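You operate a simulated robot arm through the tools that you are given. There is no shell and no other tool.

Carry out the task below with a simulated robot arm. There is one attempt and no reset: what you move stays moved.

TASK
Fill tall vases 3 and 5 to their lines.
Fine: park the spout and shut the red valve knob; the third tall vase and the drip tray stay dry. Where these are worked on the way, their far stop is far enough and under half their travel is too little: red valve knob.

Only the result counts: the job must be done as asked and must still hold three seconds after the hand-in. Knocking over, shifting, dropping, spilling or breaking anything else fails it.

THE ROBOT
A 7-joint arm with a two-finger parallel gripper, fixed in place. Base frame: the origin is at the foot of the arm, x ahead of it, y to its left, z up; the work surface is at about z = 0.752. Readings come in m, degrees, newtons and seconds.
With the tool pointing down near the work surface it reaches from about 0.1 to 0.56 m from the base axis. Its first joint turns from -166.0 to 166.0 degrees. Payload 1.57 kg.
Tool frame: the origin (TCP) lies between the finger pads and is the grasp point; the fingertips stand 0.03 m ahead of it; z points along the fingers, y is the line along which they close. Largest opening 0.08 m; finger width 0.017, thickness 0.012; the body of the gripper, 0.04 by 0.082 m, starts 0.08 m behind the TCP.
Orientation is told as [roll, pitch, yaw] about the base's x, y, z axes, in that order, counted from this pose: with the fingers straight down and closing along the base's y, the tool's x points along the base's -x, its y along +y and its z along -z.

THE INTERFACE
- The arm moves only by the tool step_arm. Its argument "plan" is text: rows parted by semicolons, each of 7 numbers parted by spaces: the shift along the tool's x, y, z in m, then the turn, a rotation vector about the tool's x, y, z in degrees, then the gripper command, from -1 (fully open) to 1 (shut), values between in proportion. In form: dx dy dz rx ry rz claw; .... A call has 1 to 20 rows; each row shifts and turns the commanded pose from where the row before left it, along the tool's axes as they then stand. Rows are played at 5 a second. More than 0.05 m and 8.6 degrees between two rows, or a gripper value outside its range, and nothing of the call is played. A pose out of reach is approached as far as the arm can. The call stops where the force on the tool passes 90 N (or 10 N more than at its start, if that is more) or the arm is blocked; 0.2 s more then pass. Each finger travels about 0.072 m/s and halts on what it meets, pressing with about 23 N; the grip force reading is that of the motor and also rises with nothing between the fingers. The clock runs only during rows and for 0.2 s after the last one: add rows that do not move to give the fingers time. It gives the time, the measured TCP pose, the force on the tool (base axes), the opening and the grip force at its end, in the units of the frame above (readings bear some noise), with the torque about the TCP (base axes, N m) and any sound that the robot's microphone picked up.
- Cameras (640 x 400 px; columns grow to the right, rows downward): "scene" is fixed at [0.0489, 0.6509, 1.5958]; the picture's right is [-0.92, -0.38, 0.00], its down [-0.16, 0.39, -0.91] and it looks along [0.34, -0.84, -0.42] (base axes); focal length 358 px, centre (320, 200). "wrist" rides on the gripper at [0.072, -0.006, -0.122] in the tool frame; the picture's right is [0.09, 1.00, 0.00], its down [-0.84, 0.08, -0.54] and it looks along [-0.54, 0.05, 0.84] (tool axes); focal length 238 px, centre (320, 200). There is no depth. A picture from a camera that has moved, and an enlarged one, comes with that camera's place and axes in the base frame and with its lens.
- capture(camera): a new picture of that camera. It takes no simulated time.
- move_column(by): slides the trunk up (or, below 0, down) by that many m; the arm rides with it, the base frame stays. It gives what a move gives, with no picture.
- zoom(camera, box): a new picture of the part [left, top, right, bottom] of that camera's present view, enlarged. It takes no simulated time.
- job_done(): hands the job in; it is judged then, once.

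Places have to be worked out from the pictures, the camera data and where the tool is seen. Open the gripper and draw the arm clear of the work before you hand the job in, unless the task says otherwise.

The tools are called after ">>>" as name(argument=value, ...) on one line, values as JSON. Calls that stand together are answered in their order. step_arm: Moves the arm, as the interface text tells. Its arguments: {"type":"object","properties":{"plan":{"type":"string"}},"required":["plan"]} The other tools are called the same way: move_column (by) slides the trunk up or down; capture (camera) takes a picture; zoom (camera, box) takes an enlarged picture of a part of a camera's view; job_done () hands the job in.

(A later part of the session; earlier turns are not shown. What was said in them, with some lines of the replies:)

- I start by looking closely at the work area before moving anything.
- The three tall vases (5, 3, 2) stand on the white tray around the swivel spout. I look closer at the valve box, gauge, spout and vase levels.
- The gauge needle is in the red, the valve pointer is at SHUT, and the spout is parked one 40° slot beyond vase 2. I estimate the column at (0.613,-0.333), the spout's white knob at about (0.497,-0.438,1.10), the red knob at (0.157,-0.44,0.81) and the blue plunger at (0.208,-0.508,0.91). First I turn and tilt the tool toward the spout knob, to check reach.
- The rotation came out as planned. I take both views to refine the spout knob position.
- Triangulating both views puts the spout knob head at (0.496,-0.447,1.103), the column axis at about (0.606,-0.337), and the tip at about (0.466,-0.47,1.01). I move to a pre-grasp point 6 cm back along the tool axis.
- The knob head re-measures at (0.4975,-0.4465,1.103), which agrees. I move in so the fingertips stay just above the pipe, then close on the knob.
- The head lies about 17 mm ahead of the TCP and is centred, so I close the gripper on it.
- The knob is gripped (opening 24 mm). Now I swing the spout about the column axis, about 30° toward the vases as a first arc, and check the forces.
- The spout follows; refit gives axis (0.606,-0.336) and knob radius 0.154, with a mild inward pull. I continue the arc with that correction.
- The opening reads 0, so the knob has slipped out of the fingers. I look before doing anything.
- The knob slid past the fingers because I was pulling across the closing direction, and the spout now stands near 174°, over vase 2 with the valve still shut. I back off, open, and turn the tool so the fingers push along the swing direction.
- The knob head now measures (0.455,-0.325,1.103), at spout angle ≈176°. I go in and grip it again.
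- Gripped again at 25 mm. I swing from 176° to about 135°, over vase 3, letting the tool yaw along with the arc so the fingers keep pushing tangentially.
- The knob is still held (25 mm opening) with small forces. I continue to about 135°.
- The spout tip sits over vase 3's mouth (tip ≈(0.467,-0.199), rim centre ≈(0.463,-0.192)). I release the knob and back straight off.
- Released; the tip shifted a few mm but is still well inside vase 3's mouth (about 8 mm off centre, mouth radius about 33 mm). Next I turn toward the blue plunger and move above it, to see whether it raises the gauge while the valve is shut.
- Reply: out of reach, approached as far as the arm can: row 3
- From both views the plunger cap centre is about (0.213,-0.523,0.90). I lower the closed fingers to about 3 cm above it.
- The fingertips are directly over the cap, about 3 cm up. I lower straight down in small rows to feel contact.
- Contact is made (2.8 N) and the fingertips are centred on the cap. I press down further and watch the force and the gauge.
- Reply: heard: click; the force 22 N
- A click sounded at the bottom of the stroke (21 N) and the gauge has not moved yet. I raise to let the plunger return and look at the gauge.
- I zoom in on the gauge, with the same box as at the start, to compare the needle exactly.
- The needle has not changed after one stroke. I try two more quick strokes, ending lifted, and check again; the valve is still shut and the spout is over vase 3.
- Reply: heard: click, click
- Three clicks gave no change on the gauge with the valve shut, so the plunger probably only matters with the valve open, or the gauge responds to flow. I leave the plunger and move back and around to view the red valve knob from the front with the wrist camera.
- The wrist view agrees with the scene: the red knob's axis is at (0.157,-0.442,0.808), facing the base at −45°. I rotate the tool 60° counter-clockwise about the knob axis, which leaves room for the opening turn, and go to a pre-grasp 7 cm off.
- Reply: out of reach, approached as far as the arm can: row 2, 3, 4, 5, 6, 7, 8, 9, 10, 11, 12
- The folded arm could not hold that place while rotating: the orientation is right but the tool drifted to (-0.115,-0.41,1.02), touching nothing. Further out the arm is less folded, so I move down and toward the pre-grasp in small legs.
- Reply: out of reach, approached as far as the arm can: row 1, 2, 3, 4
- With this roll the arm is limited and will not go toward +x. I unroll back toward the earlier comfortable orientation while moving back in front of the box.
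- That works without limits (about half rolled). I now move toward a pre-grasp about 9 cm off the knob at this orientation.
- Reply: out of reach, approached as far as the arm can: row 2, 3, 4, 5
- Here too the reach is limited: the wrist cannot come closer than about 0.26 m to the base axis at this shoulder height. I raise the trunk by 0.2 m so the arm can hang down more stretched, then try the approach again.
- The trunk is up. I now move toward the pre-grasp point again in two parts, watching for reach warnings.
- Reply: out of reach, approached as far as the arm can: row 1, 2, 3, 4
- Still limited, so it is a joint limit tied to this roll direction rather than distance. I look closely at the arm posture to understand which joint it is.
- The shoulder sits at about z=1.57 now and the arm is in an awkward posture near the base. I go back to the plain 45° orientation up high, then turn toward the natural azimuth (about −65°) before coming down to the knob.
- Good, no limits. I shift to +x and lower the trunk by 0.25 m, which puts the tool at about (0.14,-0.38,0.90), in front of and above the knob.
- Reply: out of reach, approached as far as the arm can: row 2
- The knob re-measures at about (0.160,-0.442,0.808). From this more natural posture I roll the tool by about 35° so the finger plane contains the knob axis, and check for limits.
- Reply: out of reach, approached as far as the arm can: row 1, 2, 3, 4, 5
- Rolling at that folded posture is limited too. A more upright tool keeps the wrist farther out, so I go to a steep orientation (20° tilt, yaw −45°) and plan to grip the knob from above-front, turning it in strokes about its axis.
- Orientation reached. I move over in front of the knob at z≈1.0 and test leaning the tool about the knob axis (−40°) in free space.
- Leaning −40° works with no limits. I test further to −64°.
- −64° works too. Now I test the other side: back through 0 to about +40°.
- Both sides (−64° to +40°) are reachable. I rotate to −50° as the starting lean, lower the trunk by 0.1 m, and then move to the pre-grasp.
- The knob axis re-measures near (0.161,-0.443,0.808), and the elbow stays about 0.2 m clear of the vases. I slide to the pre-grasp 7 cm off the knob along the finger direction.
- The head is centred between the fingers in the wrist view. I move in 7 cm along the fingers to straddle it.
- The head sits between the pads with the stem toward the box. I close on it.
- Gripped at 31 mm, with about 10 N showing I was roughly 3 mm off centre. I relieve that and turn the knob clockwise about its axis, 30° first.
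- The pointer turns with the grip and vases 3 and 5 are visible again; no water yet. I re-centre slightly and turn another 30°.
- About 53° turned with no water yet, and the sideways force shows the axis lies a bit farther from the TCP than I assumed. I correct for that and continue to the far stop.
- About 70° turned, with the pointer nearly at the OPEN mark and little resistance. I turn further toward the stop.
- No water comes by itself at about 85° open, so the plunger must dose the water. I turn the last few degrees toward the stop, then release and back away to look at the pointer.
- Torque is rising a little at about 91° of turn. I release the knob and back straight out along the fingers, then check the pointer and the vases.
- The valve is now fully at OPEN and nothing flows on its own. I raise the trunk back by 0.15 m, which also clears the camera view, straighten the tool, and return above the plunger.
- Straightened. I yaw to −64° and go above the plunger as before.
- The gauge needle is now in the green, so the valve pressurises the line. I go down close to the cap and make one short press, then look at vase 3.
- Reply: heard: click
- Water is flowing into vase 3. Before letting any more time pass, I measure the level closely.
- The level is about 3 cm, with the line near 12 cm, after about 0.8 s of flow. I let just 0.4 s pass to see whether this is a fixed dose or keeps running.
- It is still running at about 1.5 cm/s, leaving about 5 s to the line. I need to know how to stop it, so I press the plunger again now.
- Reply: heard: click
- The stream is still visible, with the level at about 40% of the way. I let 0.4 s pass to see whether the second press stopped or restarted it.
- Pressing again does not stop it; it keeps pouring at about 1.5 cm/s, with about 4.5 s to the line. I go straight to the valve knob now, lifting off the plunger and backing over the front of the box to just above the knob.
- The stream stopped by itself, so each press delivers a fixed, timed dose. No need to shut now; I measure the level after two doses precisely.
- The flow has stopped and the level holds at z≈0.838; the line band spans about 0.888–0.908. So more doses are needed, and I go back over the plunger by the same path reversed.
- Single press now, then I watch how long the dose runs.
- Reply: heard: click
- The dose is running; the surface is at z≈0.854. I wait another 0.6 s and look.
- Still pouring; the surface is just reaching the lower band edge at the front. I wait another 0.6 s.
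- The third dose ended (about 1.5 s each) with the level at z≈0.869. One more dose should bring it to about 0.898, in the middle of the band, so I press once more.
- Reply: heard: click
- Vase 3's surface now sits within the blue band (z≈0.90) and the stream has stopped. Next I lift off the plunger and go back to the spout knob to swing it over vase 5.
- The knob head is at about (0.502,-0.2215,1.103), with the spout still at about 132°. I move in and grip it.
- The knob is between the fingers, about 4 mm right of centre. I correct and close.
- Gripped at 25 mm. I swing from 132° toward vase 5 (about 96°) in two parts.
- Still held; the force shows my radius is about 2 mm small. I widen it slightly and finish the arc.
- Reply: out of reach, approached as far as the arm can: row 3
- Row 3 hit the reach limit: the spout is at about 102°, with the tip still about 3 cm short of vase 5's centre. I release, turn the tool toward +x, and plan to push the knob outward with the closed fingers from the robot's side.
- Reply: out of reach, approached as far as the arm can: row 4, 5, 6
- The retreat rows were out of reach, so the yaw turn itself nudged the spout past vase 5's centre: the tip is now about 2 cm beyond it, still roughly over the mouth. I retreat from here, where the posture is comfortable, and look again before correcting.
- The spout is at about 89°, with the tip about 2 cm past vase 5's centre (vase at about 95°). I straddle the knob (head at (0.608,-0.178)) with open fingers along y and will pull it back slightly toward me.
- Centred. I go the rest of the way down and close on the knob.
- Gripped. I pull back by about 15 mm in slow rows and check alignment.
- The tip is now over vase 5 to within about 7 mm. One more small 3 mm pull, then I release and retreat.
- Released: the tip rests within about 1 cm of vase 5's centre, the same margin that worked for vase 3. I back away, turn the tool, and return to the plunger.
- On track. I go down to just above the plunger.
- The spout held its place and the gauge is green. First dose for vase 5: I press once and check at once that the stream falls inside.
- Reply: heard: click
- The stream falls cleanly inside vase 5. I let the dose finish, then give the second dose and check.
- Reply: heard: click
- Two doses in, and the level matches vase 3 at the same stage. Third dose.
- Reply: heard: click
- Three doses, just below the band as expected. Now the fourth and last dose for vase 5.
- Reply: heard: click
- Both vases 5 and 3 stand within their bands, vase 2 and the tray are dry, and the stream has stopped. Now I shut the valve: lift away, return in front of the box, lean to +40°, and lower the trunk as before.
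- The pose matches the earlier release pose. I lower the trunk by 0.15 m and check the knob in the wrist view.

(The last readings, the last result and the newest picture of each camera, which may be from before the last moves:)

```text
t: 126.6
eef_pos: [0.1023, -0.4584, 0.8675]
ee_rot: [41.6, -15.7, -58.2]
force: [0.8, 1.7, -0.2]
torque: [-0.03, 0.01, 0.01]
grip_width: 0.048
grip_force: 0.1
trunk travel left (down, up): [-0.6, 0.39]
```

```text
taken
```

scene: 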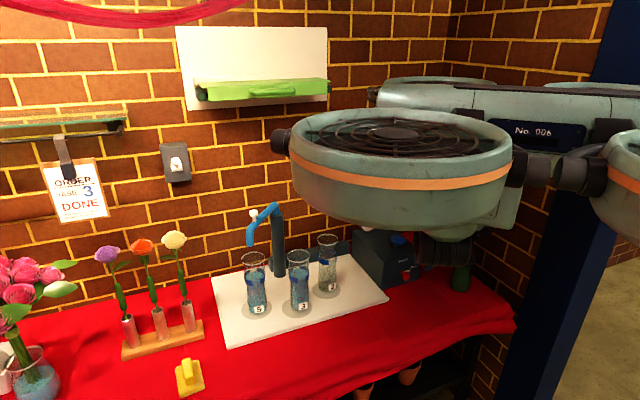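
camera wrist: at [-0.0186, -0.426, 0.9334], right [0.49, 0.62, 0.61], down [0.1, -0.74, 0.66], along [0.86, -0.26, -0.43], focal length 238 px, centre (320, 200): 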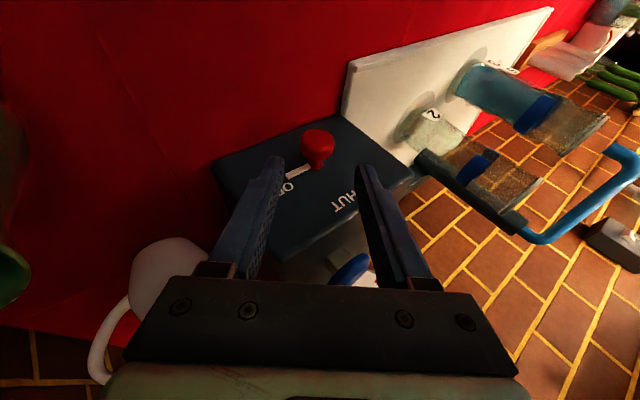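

Same view as when I released it, with the head centred. I move in 7 cm and grip.

>>> step_arm(plan="0 0 0.0176 0 0 0 -0.2; 0 0 0.0176 0 0 0 -0.2; 0 0 0.0176 0 0 0 -0.2; 0 0 0.0176 0 0 0 -0.2; 0 0 0 0 0 0 -0.2; 0 0 0 0 0 0 1; 0 0 0 0 0 0 1; 0 0 0 0 0 0 1")

>>> capture(camera="wrist")

```text
t: 128.4
eef_pos: [0.1496, -0.4493, 0.816]
ee_rot: [41.6, -15.5, -58.3]
force: [-5.2, -11.0, -11.3]
torque: [-0.38, 0.01, -0.63]
grip_width: 0.0311
grip_force: 39.7
trunk travel left (down, up): [-0.6, 0.39]
```

```text
taken
camera wrist: at [0.0281, -0.4148, 0.8818], right [0.5, 0.62, 0.61], down [0.1, -0.74, 0.66], along [0.86, -0.27, -0.43], focal length 238 px, centre (320, 200)
```

wrist: 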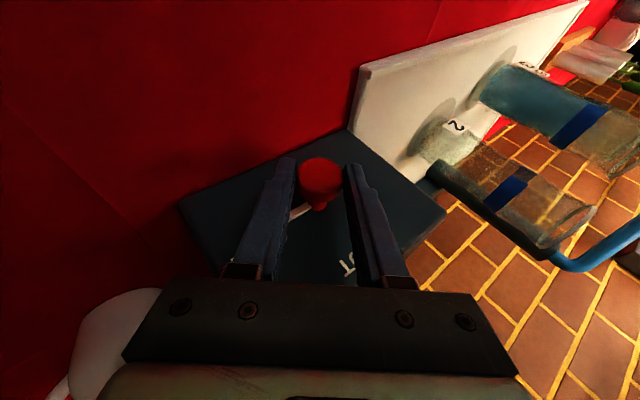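

Gripped; about 16 N sideways, so I re-centre by 3 mm and begin turning counter-clockwise toward SHUT, 30° first.

>>> step_arm(plan="0 -0.003 0 0 0 0 1; 0 0.0022 0 7.05 0 -2.565 1; 0 0.0022 0 7.05 0 -2.565 1; 0 0.0022 0 7.05 0 -2.565 1; 0 0.0022 0 7.05 0 -2.565 1; 0 0 0 0 0 0 1")

>>> capture(camera="wrist")

```text
t: 129.8
eef_pos: [0.1555, -0.443, 0.8204]
ee_rot: [10.4, -20.2, -48.6]
force: [4.9, -0.6, 5.6]
torque: [0.01, -0.11, 0.15]
grip_width: 0.0314
grip_force: 40.5
trunk travel left (down, up): [-0.6, 0.39]
```

```text
taken
camera wrist: at [0.0623, -0.3799, 0.9079], right [0.64, 0.76, 0.14], down [0.38, -0.46, 0.8], along [0.67, -0.46, -0.58], focal length 238 px, centre (320, 200)
```

wrist: 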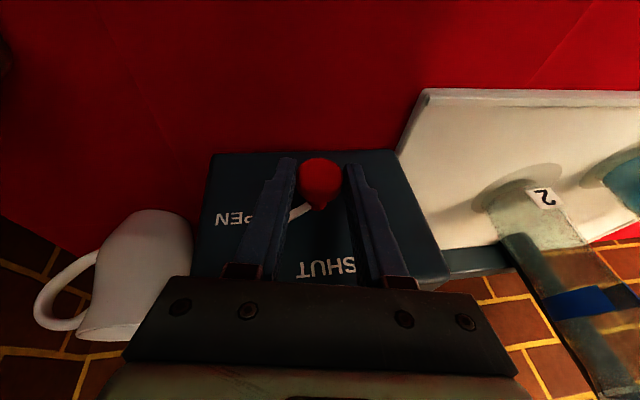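

The pointer follows and forces are small. I turn another 38°.

>>> step_arm(plan="0 0.0024 0 7.05 0 -2.565 1; 0 0.0024 0 7.05 0 -2.565 1; 0 0.0024 0 7.05 0 -2.565 1; 0 0.0022 0 7.05 0 -2.565 1; 0 0.0022 0 7.05 0 -2.565 1; 0 0 0 0 0 0 1")

>>> capture(camera="wrist")

```text
t: 131.2
eef_pos: [0.1631, -0.4333, 0.819]
ee_rot: [-29.2, -18.0, -35.3]
force: [9.8, 5.4, -3.6]
torque: [-0.35, -0.63, 0.59]
grip_width: 0.0314
grip_force: 39.9
trunk travel left (down, up): [-0.6, 0.39]
```

```text
taken
camera wrist: at [0.1115, -0.3308, 0.9019], right [0.55, 0.67, -0.49], down [0.73, -0.11, 0.67], along [0.4, -0.73, -0.55], focal length 238 px, centre (320, 200)
```

wrist: 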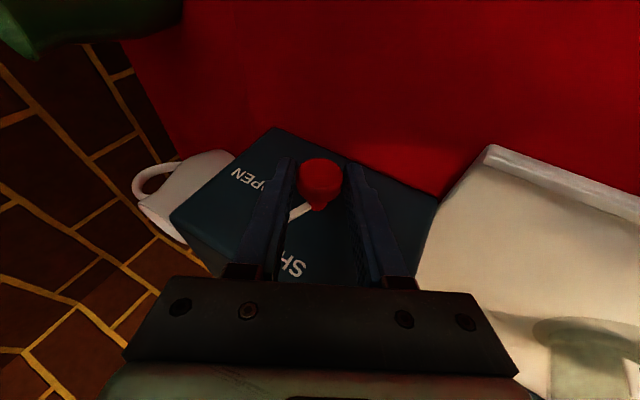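

About 70° back. I finish the turn to the SHUT stop with a slight re-centring.

>>> step_arm(plan="0 0.004 0 7.05 0 -2.565 1; 0 0.0022 0 7.05 0 -2.565 1; 0 0.0022 0 7.05 0 -2.565 1; 0 0.0008 0 2.82 0 -1.03 1; 0 0 0 0 0 0 1")

>>> capture(camera="wrist")

```text
t: 132.4
eef_pos: [0.167, -0.4293, 0.8122]
ee_rot: [-55.0, -12.2, -28.7]
force: [8.8, -3.4, -3.1]
torque: [0.0, -0.73, 0.52]
grip_width: 0.0313
grip_force: 39.9
trunk travel left (down, up): [-0.6, 0.39]
```

```text
taken
camera wrist: at [0.1389, -0.3037, 0.8725], right [0.35, 0.46, -0.82], down [0.91, 0.06, 0.42], along [0.24, -0.89, -0.4], focal length 238 px, centre (320, 200)
```

wrist: 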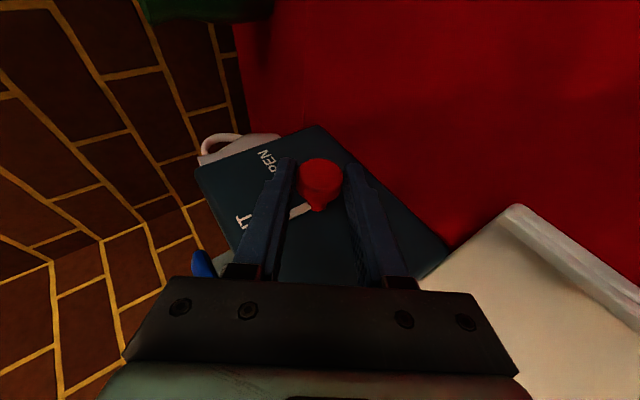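

The resisting torque rose to about 0.5 N·m, so the knob is at the SHUT stop. I release, back off along the fingers, and verify the pointer and gauge.

>>> step_arm(plan="0 0 0 0 0 0 0.1; 0 0 0 0 0 0 -0.2; 0 0 0 0 0 0 -0.2; 0 0 -0.0175 0 0 0 -0.2; 0 0 -0.0175 0 0 0 -0.2; 0 0 -0.0175 0 0 0 -0.2; 0 0 -0.0175 0 0 0 -0.2; 0 0 0 0 0 0 -0.2")

>>> capture(camera="wrist")

>>> capture(camera="scene")

```text
t: 134.2
eef_pos: [0.1881, -0.3749, 0.8535]
ee_rot: [-55.1, -12.1, -28.8]
force: [0.1, 0.3, 0.1]
torque: [0.02, 0.02, 0.01]
grip_width: 0.0479
grip_force: 0.1
trunk travel left (down, up): [-0.6, 0.39]
```

```text
taken
camera wrist: at [0.1594, -0.2497, 0.9125], right [0.35, 0.46, -0.82], down [0.91, 0.06, 0.42], along [0.24, -0.89, -0.4], focal length 238 px, centre (320, 200)
```

wrist: 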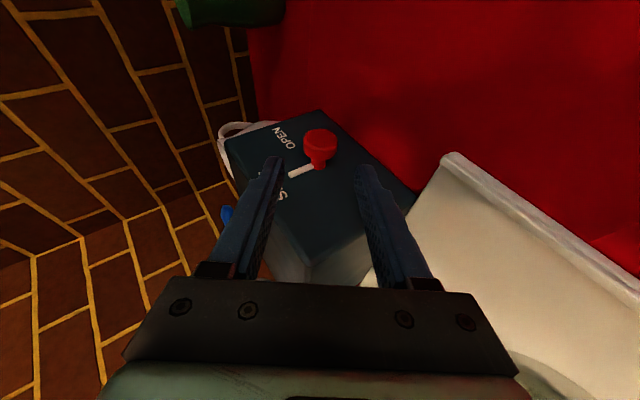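

```text
taken
```

scene: 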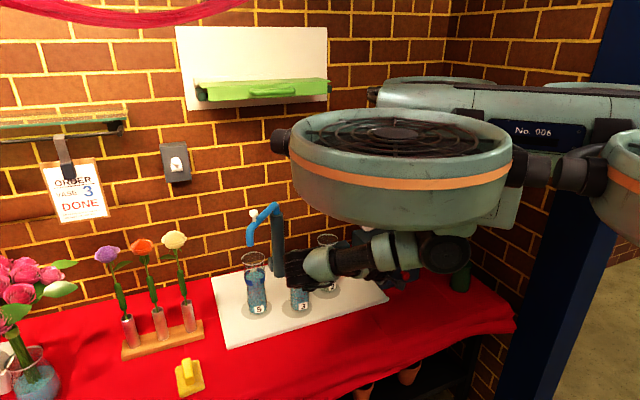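

Released, and the pointer looks to be toward SHUT. I raise the trunk by 0.15 m and straighten the tool to get a clear look.

>>> move_column(by=0.15)

>>> step_arm(plan="0 0 0 -7.25 0 2.64 -0.2; 0 0 0 -7.25 0 2.64 -0.2; 0 0 0 -7.25 0 2.64 -0.2; 0 0 0 -7.25 0 2.64 -0.2; 0 0 0 -7.25 0 2.64 -0.2; 0 0 0 -7.25 0 2.64 -0.2; 0 0 0 -7.25 0 2.64 -0.2; 0 0 0 0 0 0 -0.2")

>>> capture(camera="wrist")

>>> zoom(camera="scene", box=[345, 190, 445, 290])

```text
t: 135.9
eef_pos: [0.1872, -0.3748, 1.0032]
ee_rot: [-54.9, -12.1, -28.9]
force: [-0.6, 0.1, -1.4]
torque: [-0.03, 0.01, 0.0]
grip_width: 0.0479
grip_force: 0.2
trunk travel left (down, up): [-0.75, 0.24]
```

```text
t: 137.7
eef_pos: [0.1885, -0.3747, 1.0035]
ee_rot: [1.1, -20.4, -45.4]
force: [-0.7, 0.6, 0.0]
torque: [-0.01, -0.03, 0.02]
grip_width: 0.048
grip_force: 0.0
trunk travel left (down, up): [-0.75, 0.24]
```

```text
taken
camera wrist: at [0.1057, -0.3032, 1.0929], right [0.64, 0.76, -0.02], down [0.47, -0.38, 0.8], along [0.61, -0.52, -0.6], focal length 238 px, centre (320, 200)
```

wrist: 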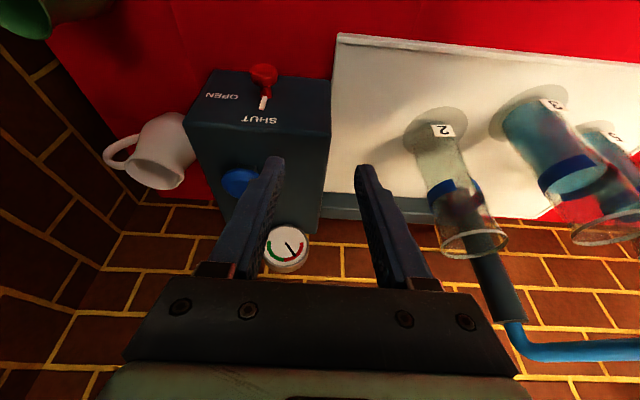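

```text
4.00 times, centred on (395, 240) of scene
camera zoom: at [0.0489, 0.6509, 1.5958], right [-0.92, -0.38, 0.0], down [-0.16, 0.39, -0.91], along [0.34, -0.84, -0.42], focal length 1434 px, centre (20, 40)
```

zoom: 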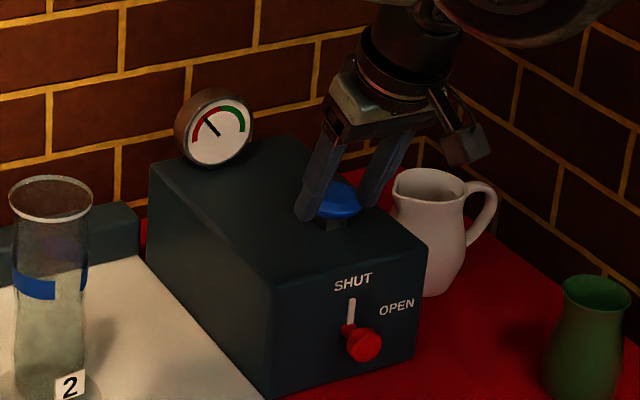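

The valve is SHUT and the gauge is back in the red. What remains is parking the spout. I rise and travel back to the spout knob, which is now near (0.601,-0.18,1.10).

>>> step_arm(plan="-0.0163 0 -0.0447 0 0 0 -0.2; -0.0163 0 -0.0447 0 0 0 -0.2; -0.0163 0 -0.0447 0 0 0 -0.2; -0.0163 0 -0.0447 0 0 0 -0.2; -0.0079 0.0406 0.0029 0 0 0 -0.2; -0.0079 0.0406 0.0029 0 0 0 -0.4; -0.0079 0.0406 0.0029 0 0 0 -0.6; -0.0079 0.0406 0.0029 0 0 0 -0.6; -0.0079 0.0406 0.0029 0 0 0 -0.6; -0.0079 0.0406 0.0029 0 0 0 -0.6; -0.0079 0.0406 0.0029 0 0 0 -0.6; -0.0079 0.0406 0.0029 0 0 0 -0.6; -0.0079 0.0406 0.0029 0 0 0 -0.6; 0 0 0 -2.57 0 -7.05 -0.6; 0 0 0 -2.57 0 -7.05 -0.6; 0 0 0 0 -5 0 -0.6; 0 0 0 0 -5 0 -0.6; 0 0 0 0 0 0 -0.6")

>>> capture(camera="wrist")

>>> zoom(camera="scene", box=[225, 130, 365, 320])

```text
t: 141.5
eef_pos: [0.4966, -0.1734, 1.1994]
ee_rot: [0.8, -30.7, -30.5]
force: [-0.5, 1.2, 0.1]
torque: [0.0, 0.01, 0.02]
grip_width: 0.064
grip_force: 0.1
trunk travel left (down, up): [-0.75, 0.24]
```

```text
taken
camera wrist: at [0.3872, -0.1169, 1.2683], right [0.43, 0.9, -0.03], down [0.42, -0.17, 0.89], along [0.8, -0.4, -0.45], focal length 238 px, centre (320, 200)
```

wrist: 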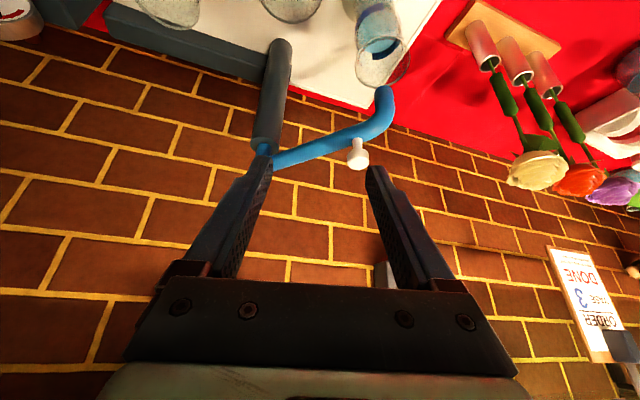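

```text
2.11 times, centred on (295, 225) of scene
camera zoom: at [0.0489, 0.6509, 1.5958], right [-0.92, -0.38, 0.0], down [-0.16, 0.39, -0.91], along [0.34, -0.84, -0.42], focal length 755 px, centre (373, 147)
```

zoom: 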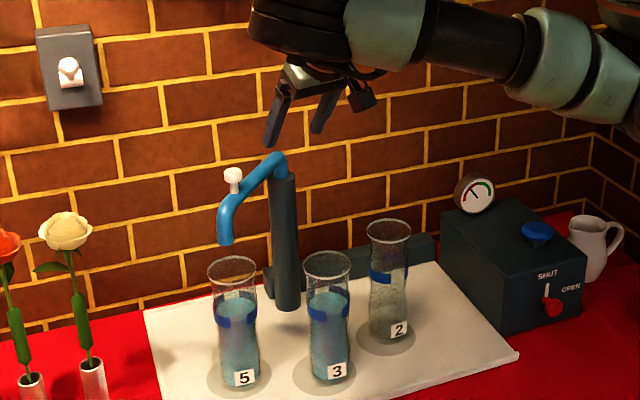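

The knob head is at about (0.599,-0.178). I approach and stop just short to check centring.

>>> step_arm(plan="-0.0145 0.0238 0.018 0 0 0 -0.6; -0.0144 0.0238 0.018 0 0 0 -0.6; 0 0 0.0262 0 0 0 -0.6; 0 0 0.0262 0 0 0 -0.6; 0 0 0 0 0 0 -0.6")

>>> capture(camera="wrist")

```text
t: 142.7
eef_pos: [0.5825, -0.1673, 1.1392]
ee_rot: [0.8, -30.6, -30.4]
force: [0.2, -0.7, -0.7]
torque: [0.01, 0.01, 0.0]
grip_width: 0.064
grip_force: 0.1
trunk travel left (down, up): [-0.75, 0.24]
```

```text
taken
camera wrist: at [0.4722, -0.1117, 1.2085], right [0.43, 0.9, -0.03], down [0.42, -0.17, 0.89], along [0.8, -0.4, -0.45], focal length 238 px, centre (320, 200)
```

wrist: 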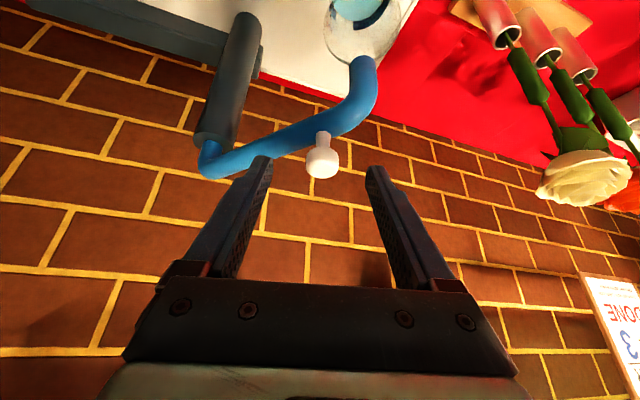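

Centred. I go in the last 28 mm and close.

>>> step_arm(plan="-0.0007 0.0007 0.0142 0 0 0 -0.6; -0.0006 0.0006 0.0142 0 0 0 -0.6; 0 0 0 0 0 0 -0.6; 0 0 0 0 0 0 0.5; 0 0 0 0 0 0 1; 0 0 0 0 0 0 1; 0 0 0 0 0 0 1")

>>> capture(camera="wrist")

```text
t: 144.3
eef_pos: [0.5976, -0.1732, 1.1139]
ee_rot: [0.7, -30.4, -30.5]
force: [0.7, 1.4, -1.4]
torque: [0.03, -0.06, 0.06]
grip_width: 0.0253
grip_force: 36.7
trunk travel left (down, up): [-0.75, 0.24]
```

```text
taken
camera wrist: at [0.4867, -0.1173, 1.1838], right [0.43, 0.9, -0.03], down [0.42, -0.17, 0.89], along [0.8, -0.4, -0.45], focal length 238 px, centre (320, 200)
```

wrist: 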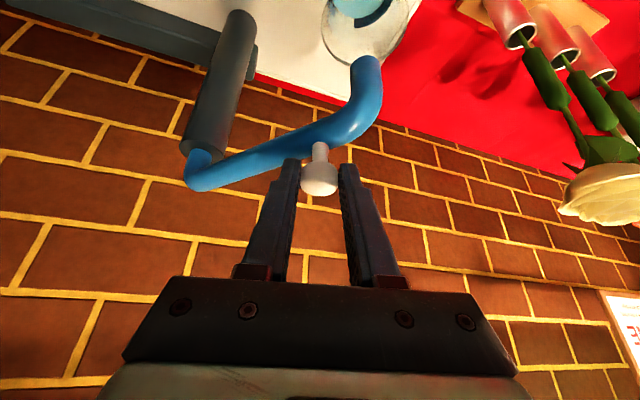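

Gripped again. I swing the spout back toward its park position in slow segments; first from 91° to about 121°.

>>> step_arm(plan="0.0054 -0.0055 -0.0032 0 0 0 1; 0.0053 -0.0055 -0.0031 0 0 0 1; 0.0054 -0.0054 -0.0032 0 0 0 1; 0.0053 -0.0053 -0.0031 0 0 0 1; 0.0048 -0.0059 -0.0028 0 0 0 1; 0.0048 -0.0059 -0.0028 0 0 0 1; 0.0043 -0.0065 -0.0026 0 0 0 1; 0.0043 -0.0065 -0.0025 0 0 0 1; 0.0037 -0.007 -0.0022 0 0 0 1; 0.0036 -0.0069 -0.0021 0 0 0 1; 0 0 0 0 0 0 1")

>>> capture(camera="wrist")

```text
t: 146.7
eef_pos: [0.5183, -0.198, 1.1155]
ee_rot: [1.0, -30.7, -30.6]
force: [-0.7, 5.2, 11.5]
torque: [0.13, -0.18, 0.41]
grip_width: 0.0251
grip_force: 37.1
trunk travel left (down, up): [-0.75, 0.24]
```

```text
taken
camera wrist: at [0.4078, -0.1412, 1.1836], right [0.43, 0.9, -0.03], down [0.42, -0.17, 0.89], along [0.8, -0.4, -0.45], focal length 238 px, centre (320, 200)
```

wrist: 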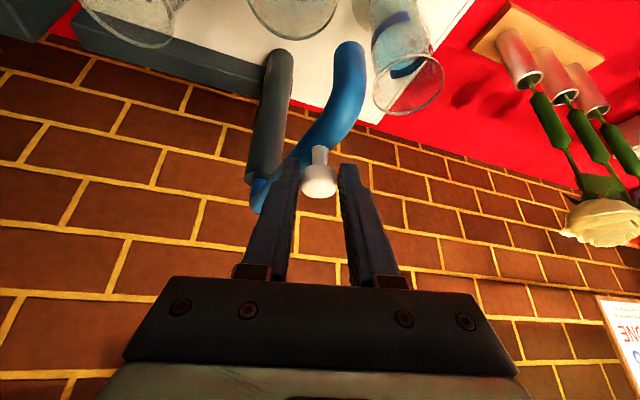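

The spout follows (about 122°). I continue to about 158° with a small upward relief and gradual yaw.

>>> step_arm(plan="0.0037 -0.0097 -0.003 -0.506 0 -0.8625 1; 0.0033 -0.0101 -0.0028 -0.506 0 -0.8625 1; 0.0031 -0.0103 -0.0018 -0.506 0 -0.8625 1; 0.0027 -0.0104 -0.0016 -0.506 0 -0.8625 1; 0.0023 -0.0106 -0.0013 -0.506 0 -0.8625 1; 0.0017 -0.0107 -0.001 -0.506 0 -0.8625 1; 0.0013 -0.0108 -0.0008 -0.506 0 -0.8625 1; 0.0007 -0.0108 -0.0004 -0.506 0 -0.8625 1; 0.0003 -0.0109 -0.0002 -0.506 0 -0.8625 1; 0 0 0 0 0 0 1")

>>> capture(camera="wrist")

```text
t: 148.9
eef_pos: [0.4557, -0.2701, 1.1156]
ee_rot: [0.7, -30.8, -21.7]
force: [-6.6, 3.7, 13.2]
torque: [0.22, 0.38, 0.07]
grip_width: 0.0247
grip_force: 36.2
trunk travel left (down, up): [-0.75, 0.24]
```

```text
taken
camera wrist: at [0.3366, -0.2326, 1.1837], right [0.29, 0.96, -0.04], down [0.44, -0.1, 0.89], along [0.85, -0.27, -0.45], focal length 238 px, centre (320, 200)
```

wrist: 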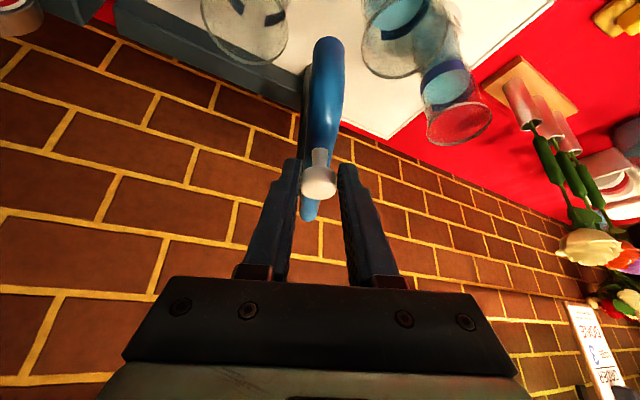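

About 157° and still held. I continue past vase 2 to about 193°.

>>> step_arm(plan="0 -0.0116 -0.0018 -1.02 0 -1.72 1; -0.0004 -0.0112 0.0003 -1.02 0 -1.72 1; -0.0007 -0.0112 0.0004 -1.02 0 -1.72 1; -0.001 -0.0112 0.0006 -1.02 0 -1.72 1; -0.0013 -0.0111 0.0008 -1.02 0 -1.72 1; -0.0016 -0.0111 0.001 -1.02 0 -1.72 1; -0.002 -0.011 0.0012 -1.02 0 -1.72 1; -0.0023 -0.0109 0.0014 -1.02 0 -1.72 1; -0.0027 -0.0108 0.0016 -1.02 0 -1.72 1; 0 0 0 0 0 0 1")

>>> capture(camera="wrist")

>>> zoom(camera="scene", box=[230, 130, 390, 320])

```text
t: 151.1
eef_pos: [0.4423, -0.3725, 1.1149]
ee_rot: [0.7, -30.9, -3.8]
force: [-21.0, -5.0, 3.0]
torque: [-0.25, 0.2, -0.3]
grip_width: 0.0242
grip_force: 36.0
trunk travel left (down, up): [-0.75, 0.24]
```

```text
taken
camera wrist: at [0.3184, -0.3714, 1.1841], right [-0.02, 1.0, -0.04], down [0.44, 0.04, 0.9], along [0.9, 0.0, -0.44], focal length 238 px, centre (320, 200)
```

wrist: 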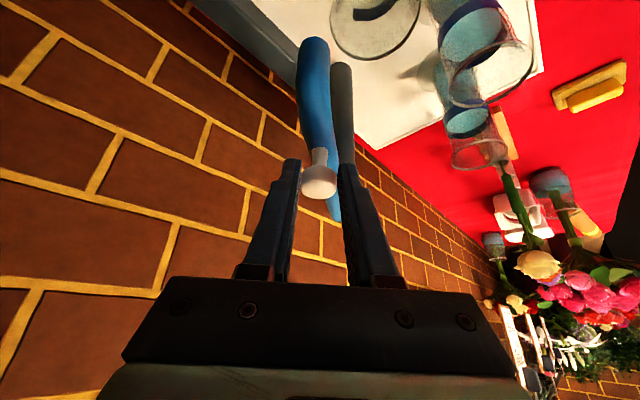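

```text
2.11 times, centred on (310, 225) of scene
camera zoom: at [0.0489, 0.6509, 1.5958], right [-0.92, -0.38, 0.0], down [-0.16, 0.39, -0.91], along [0.34, -0.84, -0.42], focal length 755 px, centre (341, 147)
```

zoom: 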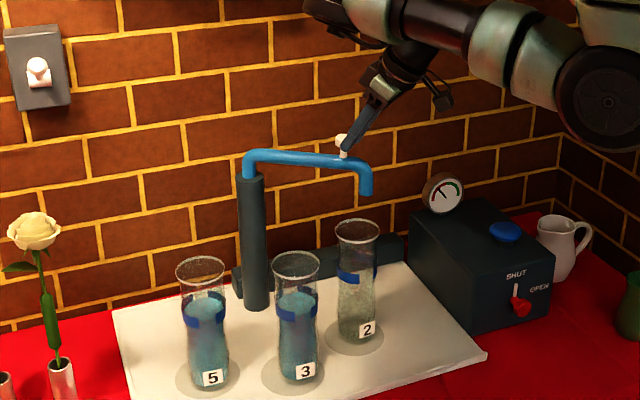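

About 193°; the radial force shows I am pulling in too tight, so I relax outward 4 mm and continue halfway to park.

>>> step_arm(plan="0.0002 -0.0104 -0.0002 -0.61 0 -1.03 1; -0.0036 -0.0102 0.0021 -0.61 0 -1.03 1; -0.004 -0.01 0.0024 -0.61 0 -1.03 1; -0.0044 -0.0097 0.0026 -0.61 0 -1.03 1; 0 0 0 0 0 0 1")

>>> capture(camera="wrist")

```text
t: 152.3
eef_pos: [0.457, -0.4142, 1.1159]
ee_rot: [0.5, -31.1, 1.1]
force: [-18.1, -8.2, 10.1]
torque: [-0.19, -0.34, -0.28]
grip_width: 0.0247
grip_force: 36.0
trunk travel left (down, up): [-0.75, 0.24]
```

```text
taken
camera wrist: at [0.3329, -0.4231, 1.1837], right [-0.1, 0.99, -0.04], down [0.43, 0.08, 0.9], along [0.89, 0.08, -0.44], focal length 238 px, centre (320, 200)
```

wrist: 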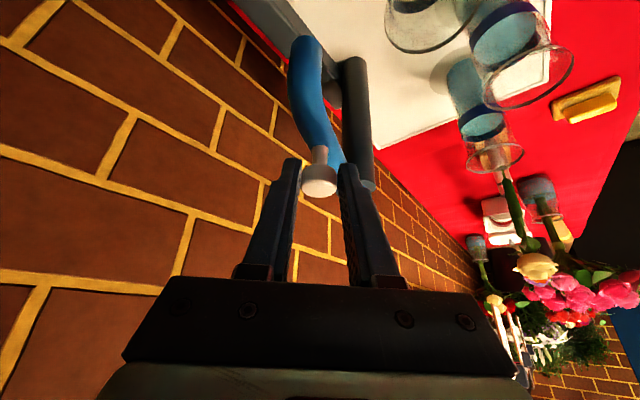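

About 209°. The wrist view puts the head at (0.470,-0.411), with about 17° left to the original park spot (0.500,-0.447). I continue the arc with a slight outward relief.

>>> step_arm(plan="-0.0028 -0.0105 0.0016 -0.61 0 -1.03 1; -0.0052 -0.0091 0.0031 -0.61 0 -1.03 1; -0.0056 -0.0089 0.0033 -0.61 0 -1.03 1; -0.006 -0.0085 0.0036 -0.61 0 -1.03 1; 0 0 0 0 0 0 1; 0 0 0 0 0 0 1")

>>> capture(camera="wrist")

>>> zoom(camera="scene", box=[260, 175, 340, 235])

```text
t: 153.7
eef_pos: [0.4818, -0.4491, 1.1156]
ee_rot: [0.5, -31.2, 6.0]
force: [-12.8, -11.3, 16.3]
torque: [-0.18, -0.13, -0.25]
grip_width: 0.0248
grip_force: 36.7
trunk travel left (down, up): [-0.75, 0.24]
```

```text
taken
camera wrist: at [0.3586, -0.4695, 1.1836], right [-0.19, 0.98, -0.04], down [0.43, 0.12, 0.9], along [0.89, 0.15, -0.44], focal length 238 px, centre (320, 200)
```

wrist: 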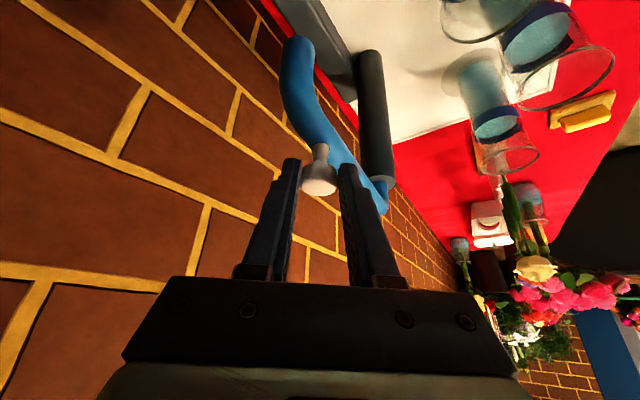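

```text
6.67 times, centred on (300, 205) of scene
camera zoom: at [0.0489, 0.6509, 1.5958], right [-0.92, -0.38, 0.0], down [-0.16, 0.39, -0.91], along [0.34, -0.84, -0.42], focal length 2390 px, centre (453, 167)
```

zoom: 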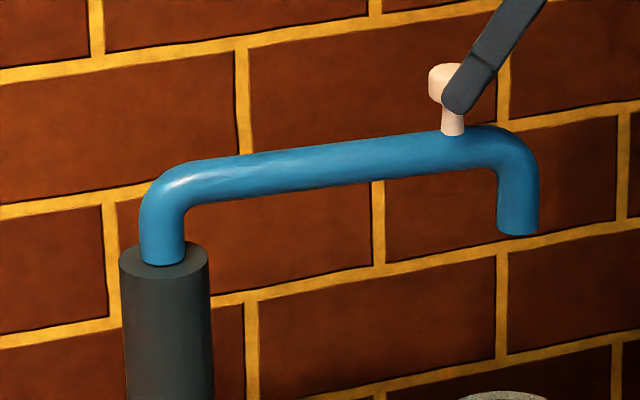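

Compared with the very first picture, the tip is about 3° short of its park position. I add that last bit, then check again.

>>> step_arm(plan="-0.0012 -0.003 0 0 0 0 1; -0.0012 -0.003 0 0 0 0 1; -0.0012 -0.003 0 0 0 0 1; 0 0 0 0 0 0 1; 0 0 0 0 0 0 1")

>>> zoom(camera="scene", box=[260, 175, 340, 235])

```text
t: 154.9
eef_pos: [0.4865, -0.4558, 1.1146]
ee_rot: [0.7, -31.1, 6.0]
force: [-11.1, -7.0, 10.5]
torque: [-0.21, 0.13, 0.27]
grip_width: 0.0255
grip_force: 36.6
trunk travel left (down, up): [-0.75, 0.24]
```

```text
6.67 times, centred on (300, 205) of scene
camera zoom: at [0.0489, 0.6509, 1.5958], right [-0.92, -0.38, 0.0], down [-0.16, 0.39, -0.91], along [0.34, -0.84, -0.42], focal length 2390 px, centre (453, 167)
```

zoom: 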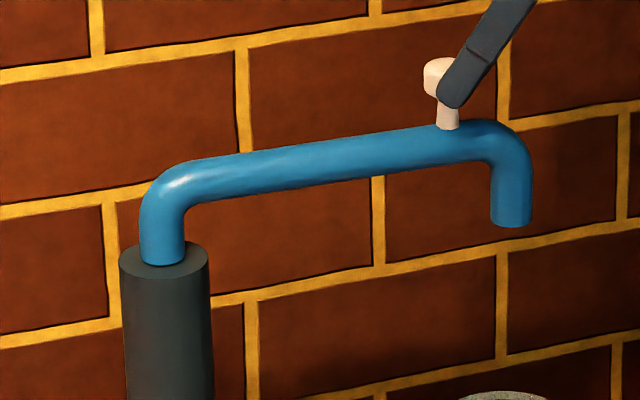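

The spout image now matches the initial park picture within about 1°. I open the fingers and back off.

>>> step_arm(plan="0 0 0 0 0 0 0.3; 0 0 0 0 0 0 0; 0 0 0 0 0 0 -0.4; 0 0 0 0 0 0 -0.4; 0 0 -0.015 0 0 0 -0.4; 0 0 -0.025 0 0 0 -0.4; 0 0 -0.03 0 0 0 -0.4; 0 0 0 0 0 0 -0.4")

>>> zoom(camera="scene", box=[260, 175, 340, 235])

>>> capture(camera="wrist")

```text
t: 156.7
eef_pos: [0.4534, -0.46, 1.1767]
ee_rot: [0.7, -31.1, 6.1]
force: [-0.1, -0.3, -0.1]
torque: [-0.04, -0.04, 0.02]
grip_width: 0.0562
grip_force: 0.1
trunk travel left (down, up): [-0.75, 0.24]
```

```text
6.67 times, centred on (300, 205) of scene
camera zoom: at [0.0489, 0.6509, 1.5958], right [-0.92, -0.38, 0.0], down [-0.16, 0.39, -0.91], along [0.34, -0.84, -0.42], focal length 2390 px, centre (453, 167)
```

zoom: 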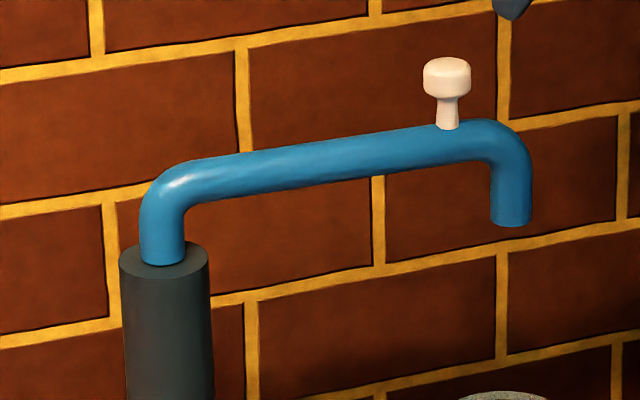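

```text
taken
camera wrist: at [0.3307, -0.4818, 1.2433], right [-0.19, 0.98, -0.04], down [0.43, 0.12, 0.9], along [0.88, 0.16, -0.44], focal length 238 px, centre (320, 200)
```

wrist: 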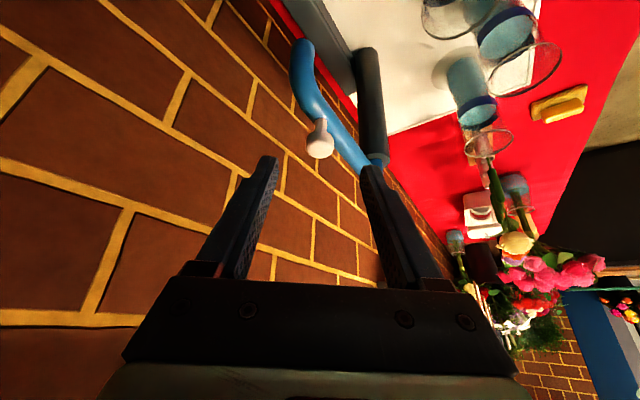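

The spout is exactly back at its park picture. I draw the arm up and back clear of the work with the gripper open, and then do a final check.

>>> step_arm(plan="0.0133 0 -0.0361 0 0 0 -0.6; 0.0133 0 -0.0361 0 0 0 -1; 0.0133 0 -0.0361 0 0 0 -1; 0.0133 0 -0.0361 0 0 0 -1; 0.0133 0 -0.0361 0 0 0 -1; 0 0 0 0 0 0 -1; 0 0 0 0 0 0 -1")

>>> capture(camera="scene")

>>> zoom(camera="scene", box=[200, 170, 400, 330])

>>> zoom(camera="scene", box=[235, 240, 335, 320])

>>> zoom(camera="scene", box=[345, 190, 485, 300])

```text
t: 158.3
eef_pos: [0.305, -0.4777, 1.2938]
ee_rot: [0.7, -31.0, 6.0]
force: [-0.2, -0.4, 0.2]
torque: [0.03, -0.02, 0.01]
grip_width: 0.0799
grip_force: 0.1
trunk travel left (down, up): [-0.75, 0.24]
```

```text
taken
```

scene: 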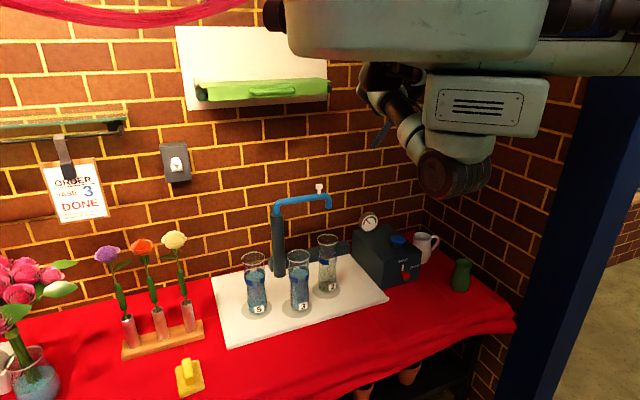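

```text
2.50 times, centred on (300, 250) of scene
camera zoom: at [0.0489, 0.6509, 1.5958], right [-0.92, -0.38, 0.0], down [-0.16, 0.39, -0.91], along [0.34, -0.84, -0.42], focal length 896 px, centre (370, 75)
```

zoom: 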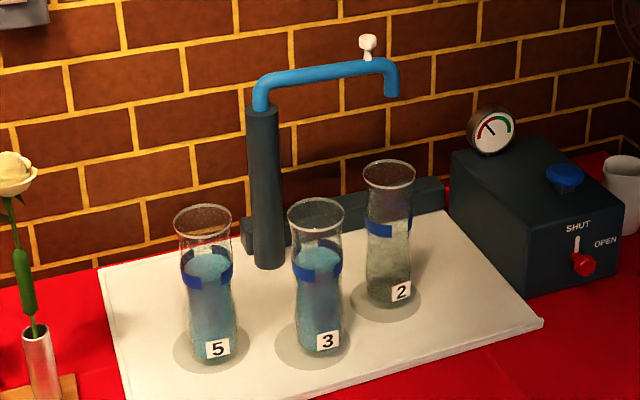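

```text
5.00 times, centred on (285, 280) of scene
camera zoom: at [0.0489, 0.6509, 1.5958], right [-0.92, -0.38, 0.0], down [-0.16, 0.39, -0.91], along [0.34, -0.84, -0.42], focal length 1793 px, centre (495, -200)
```

zoom: 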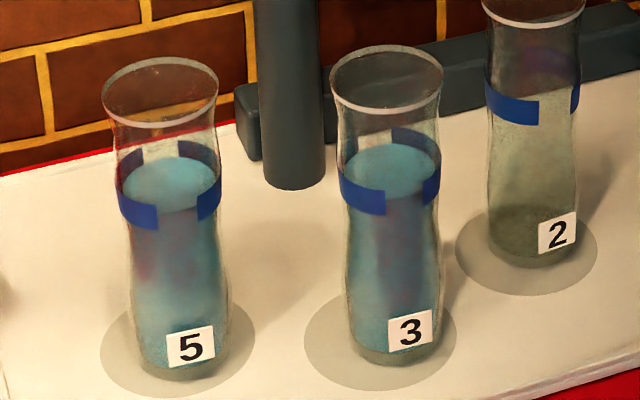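

```text
3.64 times, centred on (415, 245) of scene
camera zoom: at [0.0489, 0.6509, 1.5958], right [-0.92, -0.38, 0.0], down [-0.16, 0.39, -0.91], along [0.34, -0.84, -0.42], focal length 1304 px, centre (-26, 36)
```

zoom: 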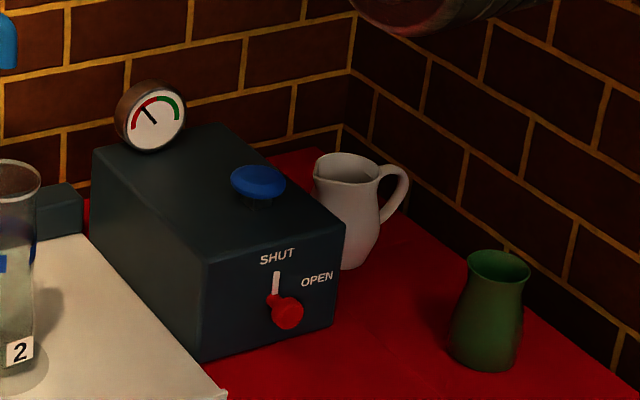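

Vases 3 and 5 are filled to their bands, vase 2 and the tray are dry, the valve is at SHUT with the gauge in the red, the spout is parked, and the arm is clear with an open gripper. I hand the job in.

>>> job_done()

```text
The job is handed in.
```

Vases 3 and 5 are filled to their blue line bands, and I handed the job in. Each took four presses of the blue plunger with the red valve open.

At hand-in:
- **Spout:** it is back at its starting park position and matches the first picture.
- **Red valve knob:** it is turned to its SHUT stop, and the gauge needle is back in the red.
- **Vase 2 and the drip tray:** both are dry. No water was dispensed except into vases 3 and 5.
- **Everything else:** nothing was knocked over or shifted that I could see. The arm is drawn clear with the gripper open.

The spout tip was about 1 cm off centre over each vase while filling, but the stream fell inside both times I checked it.
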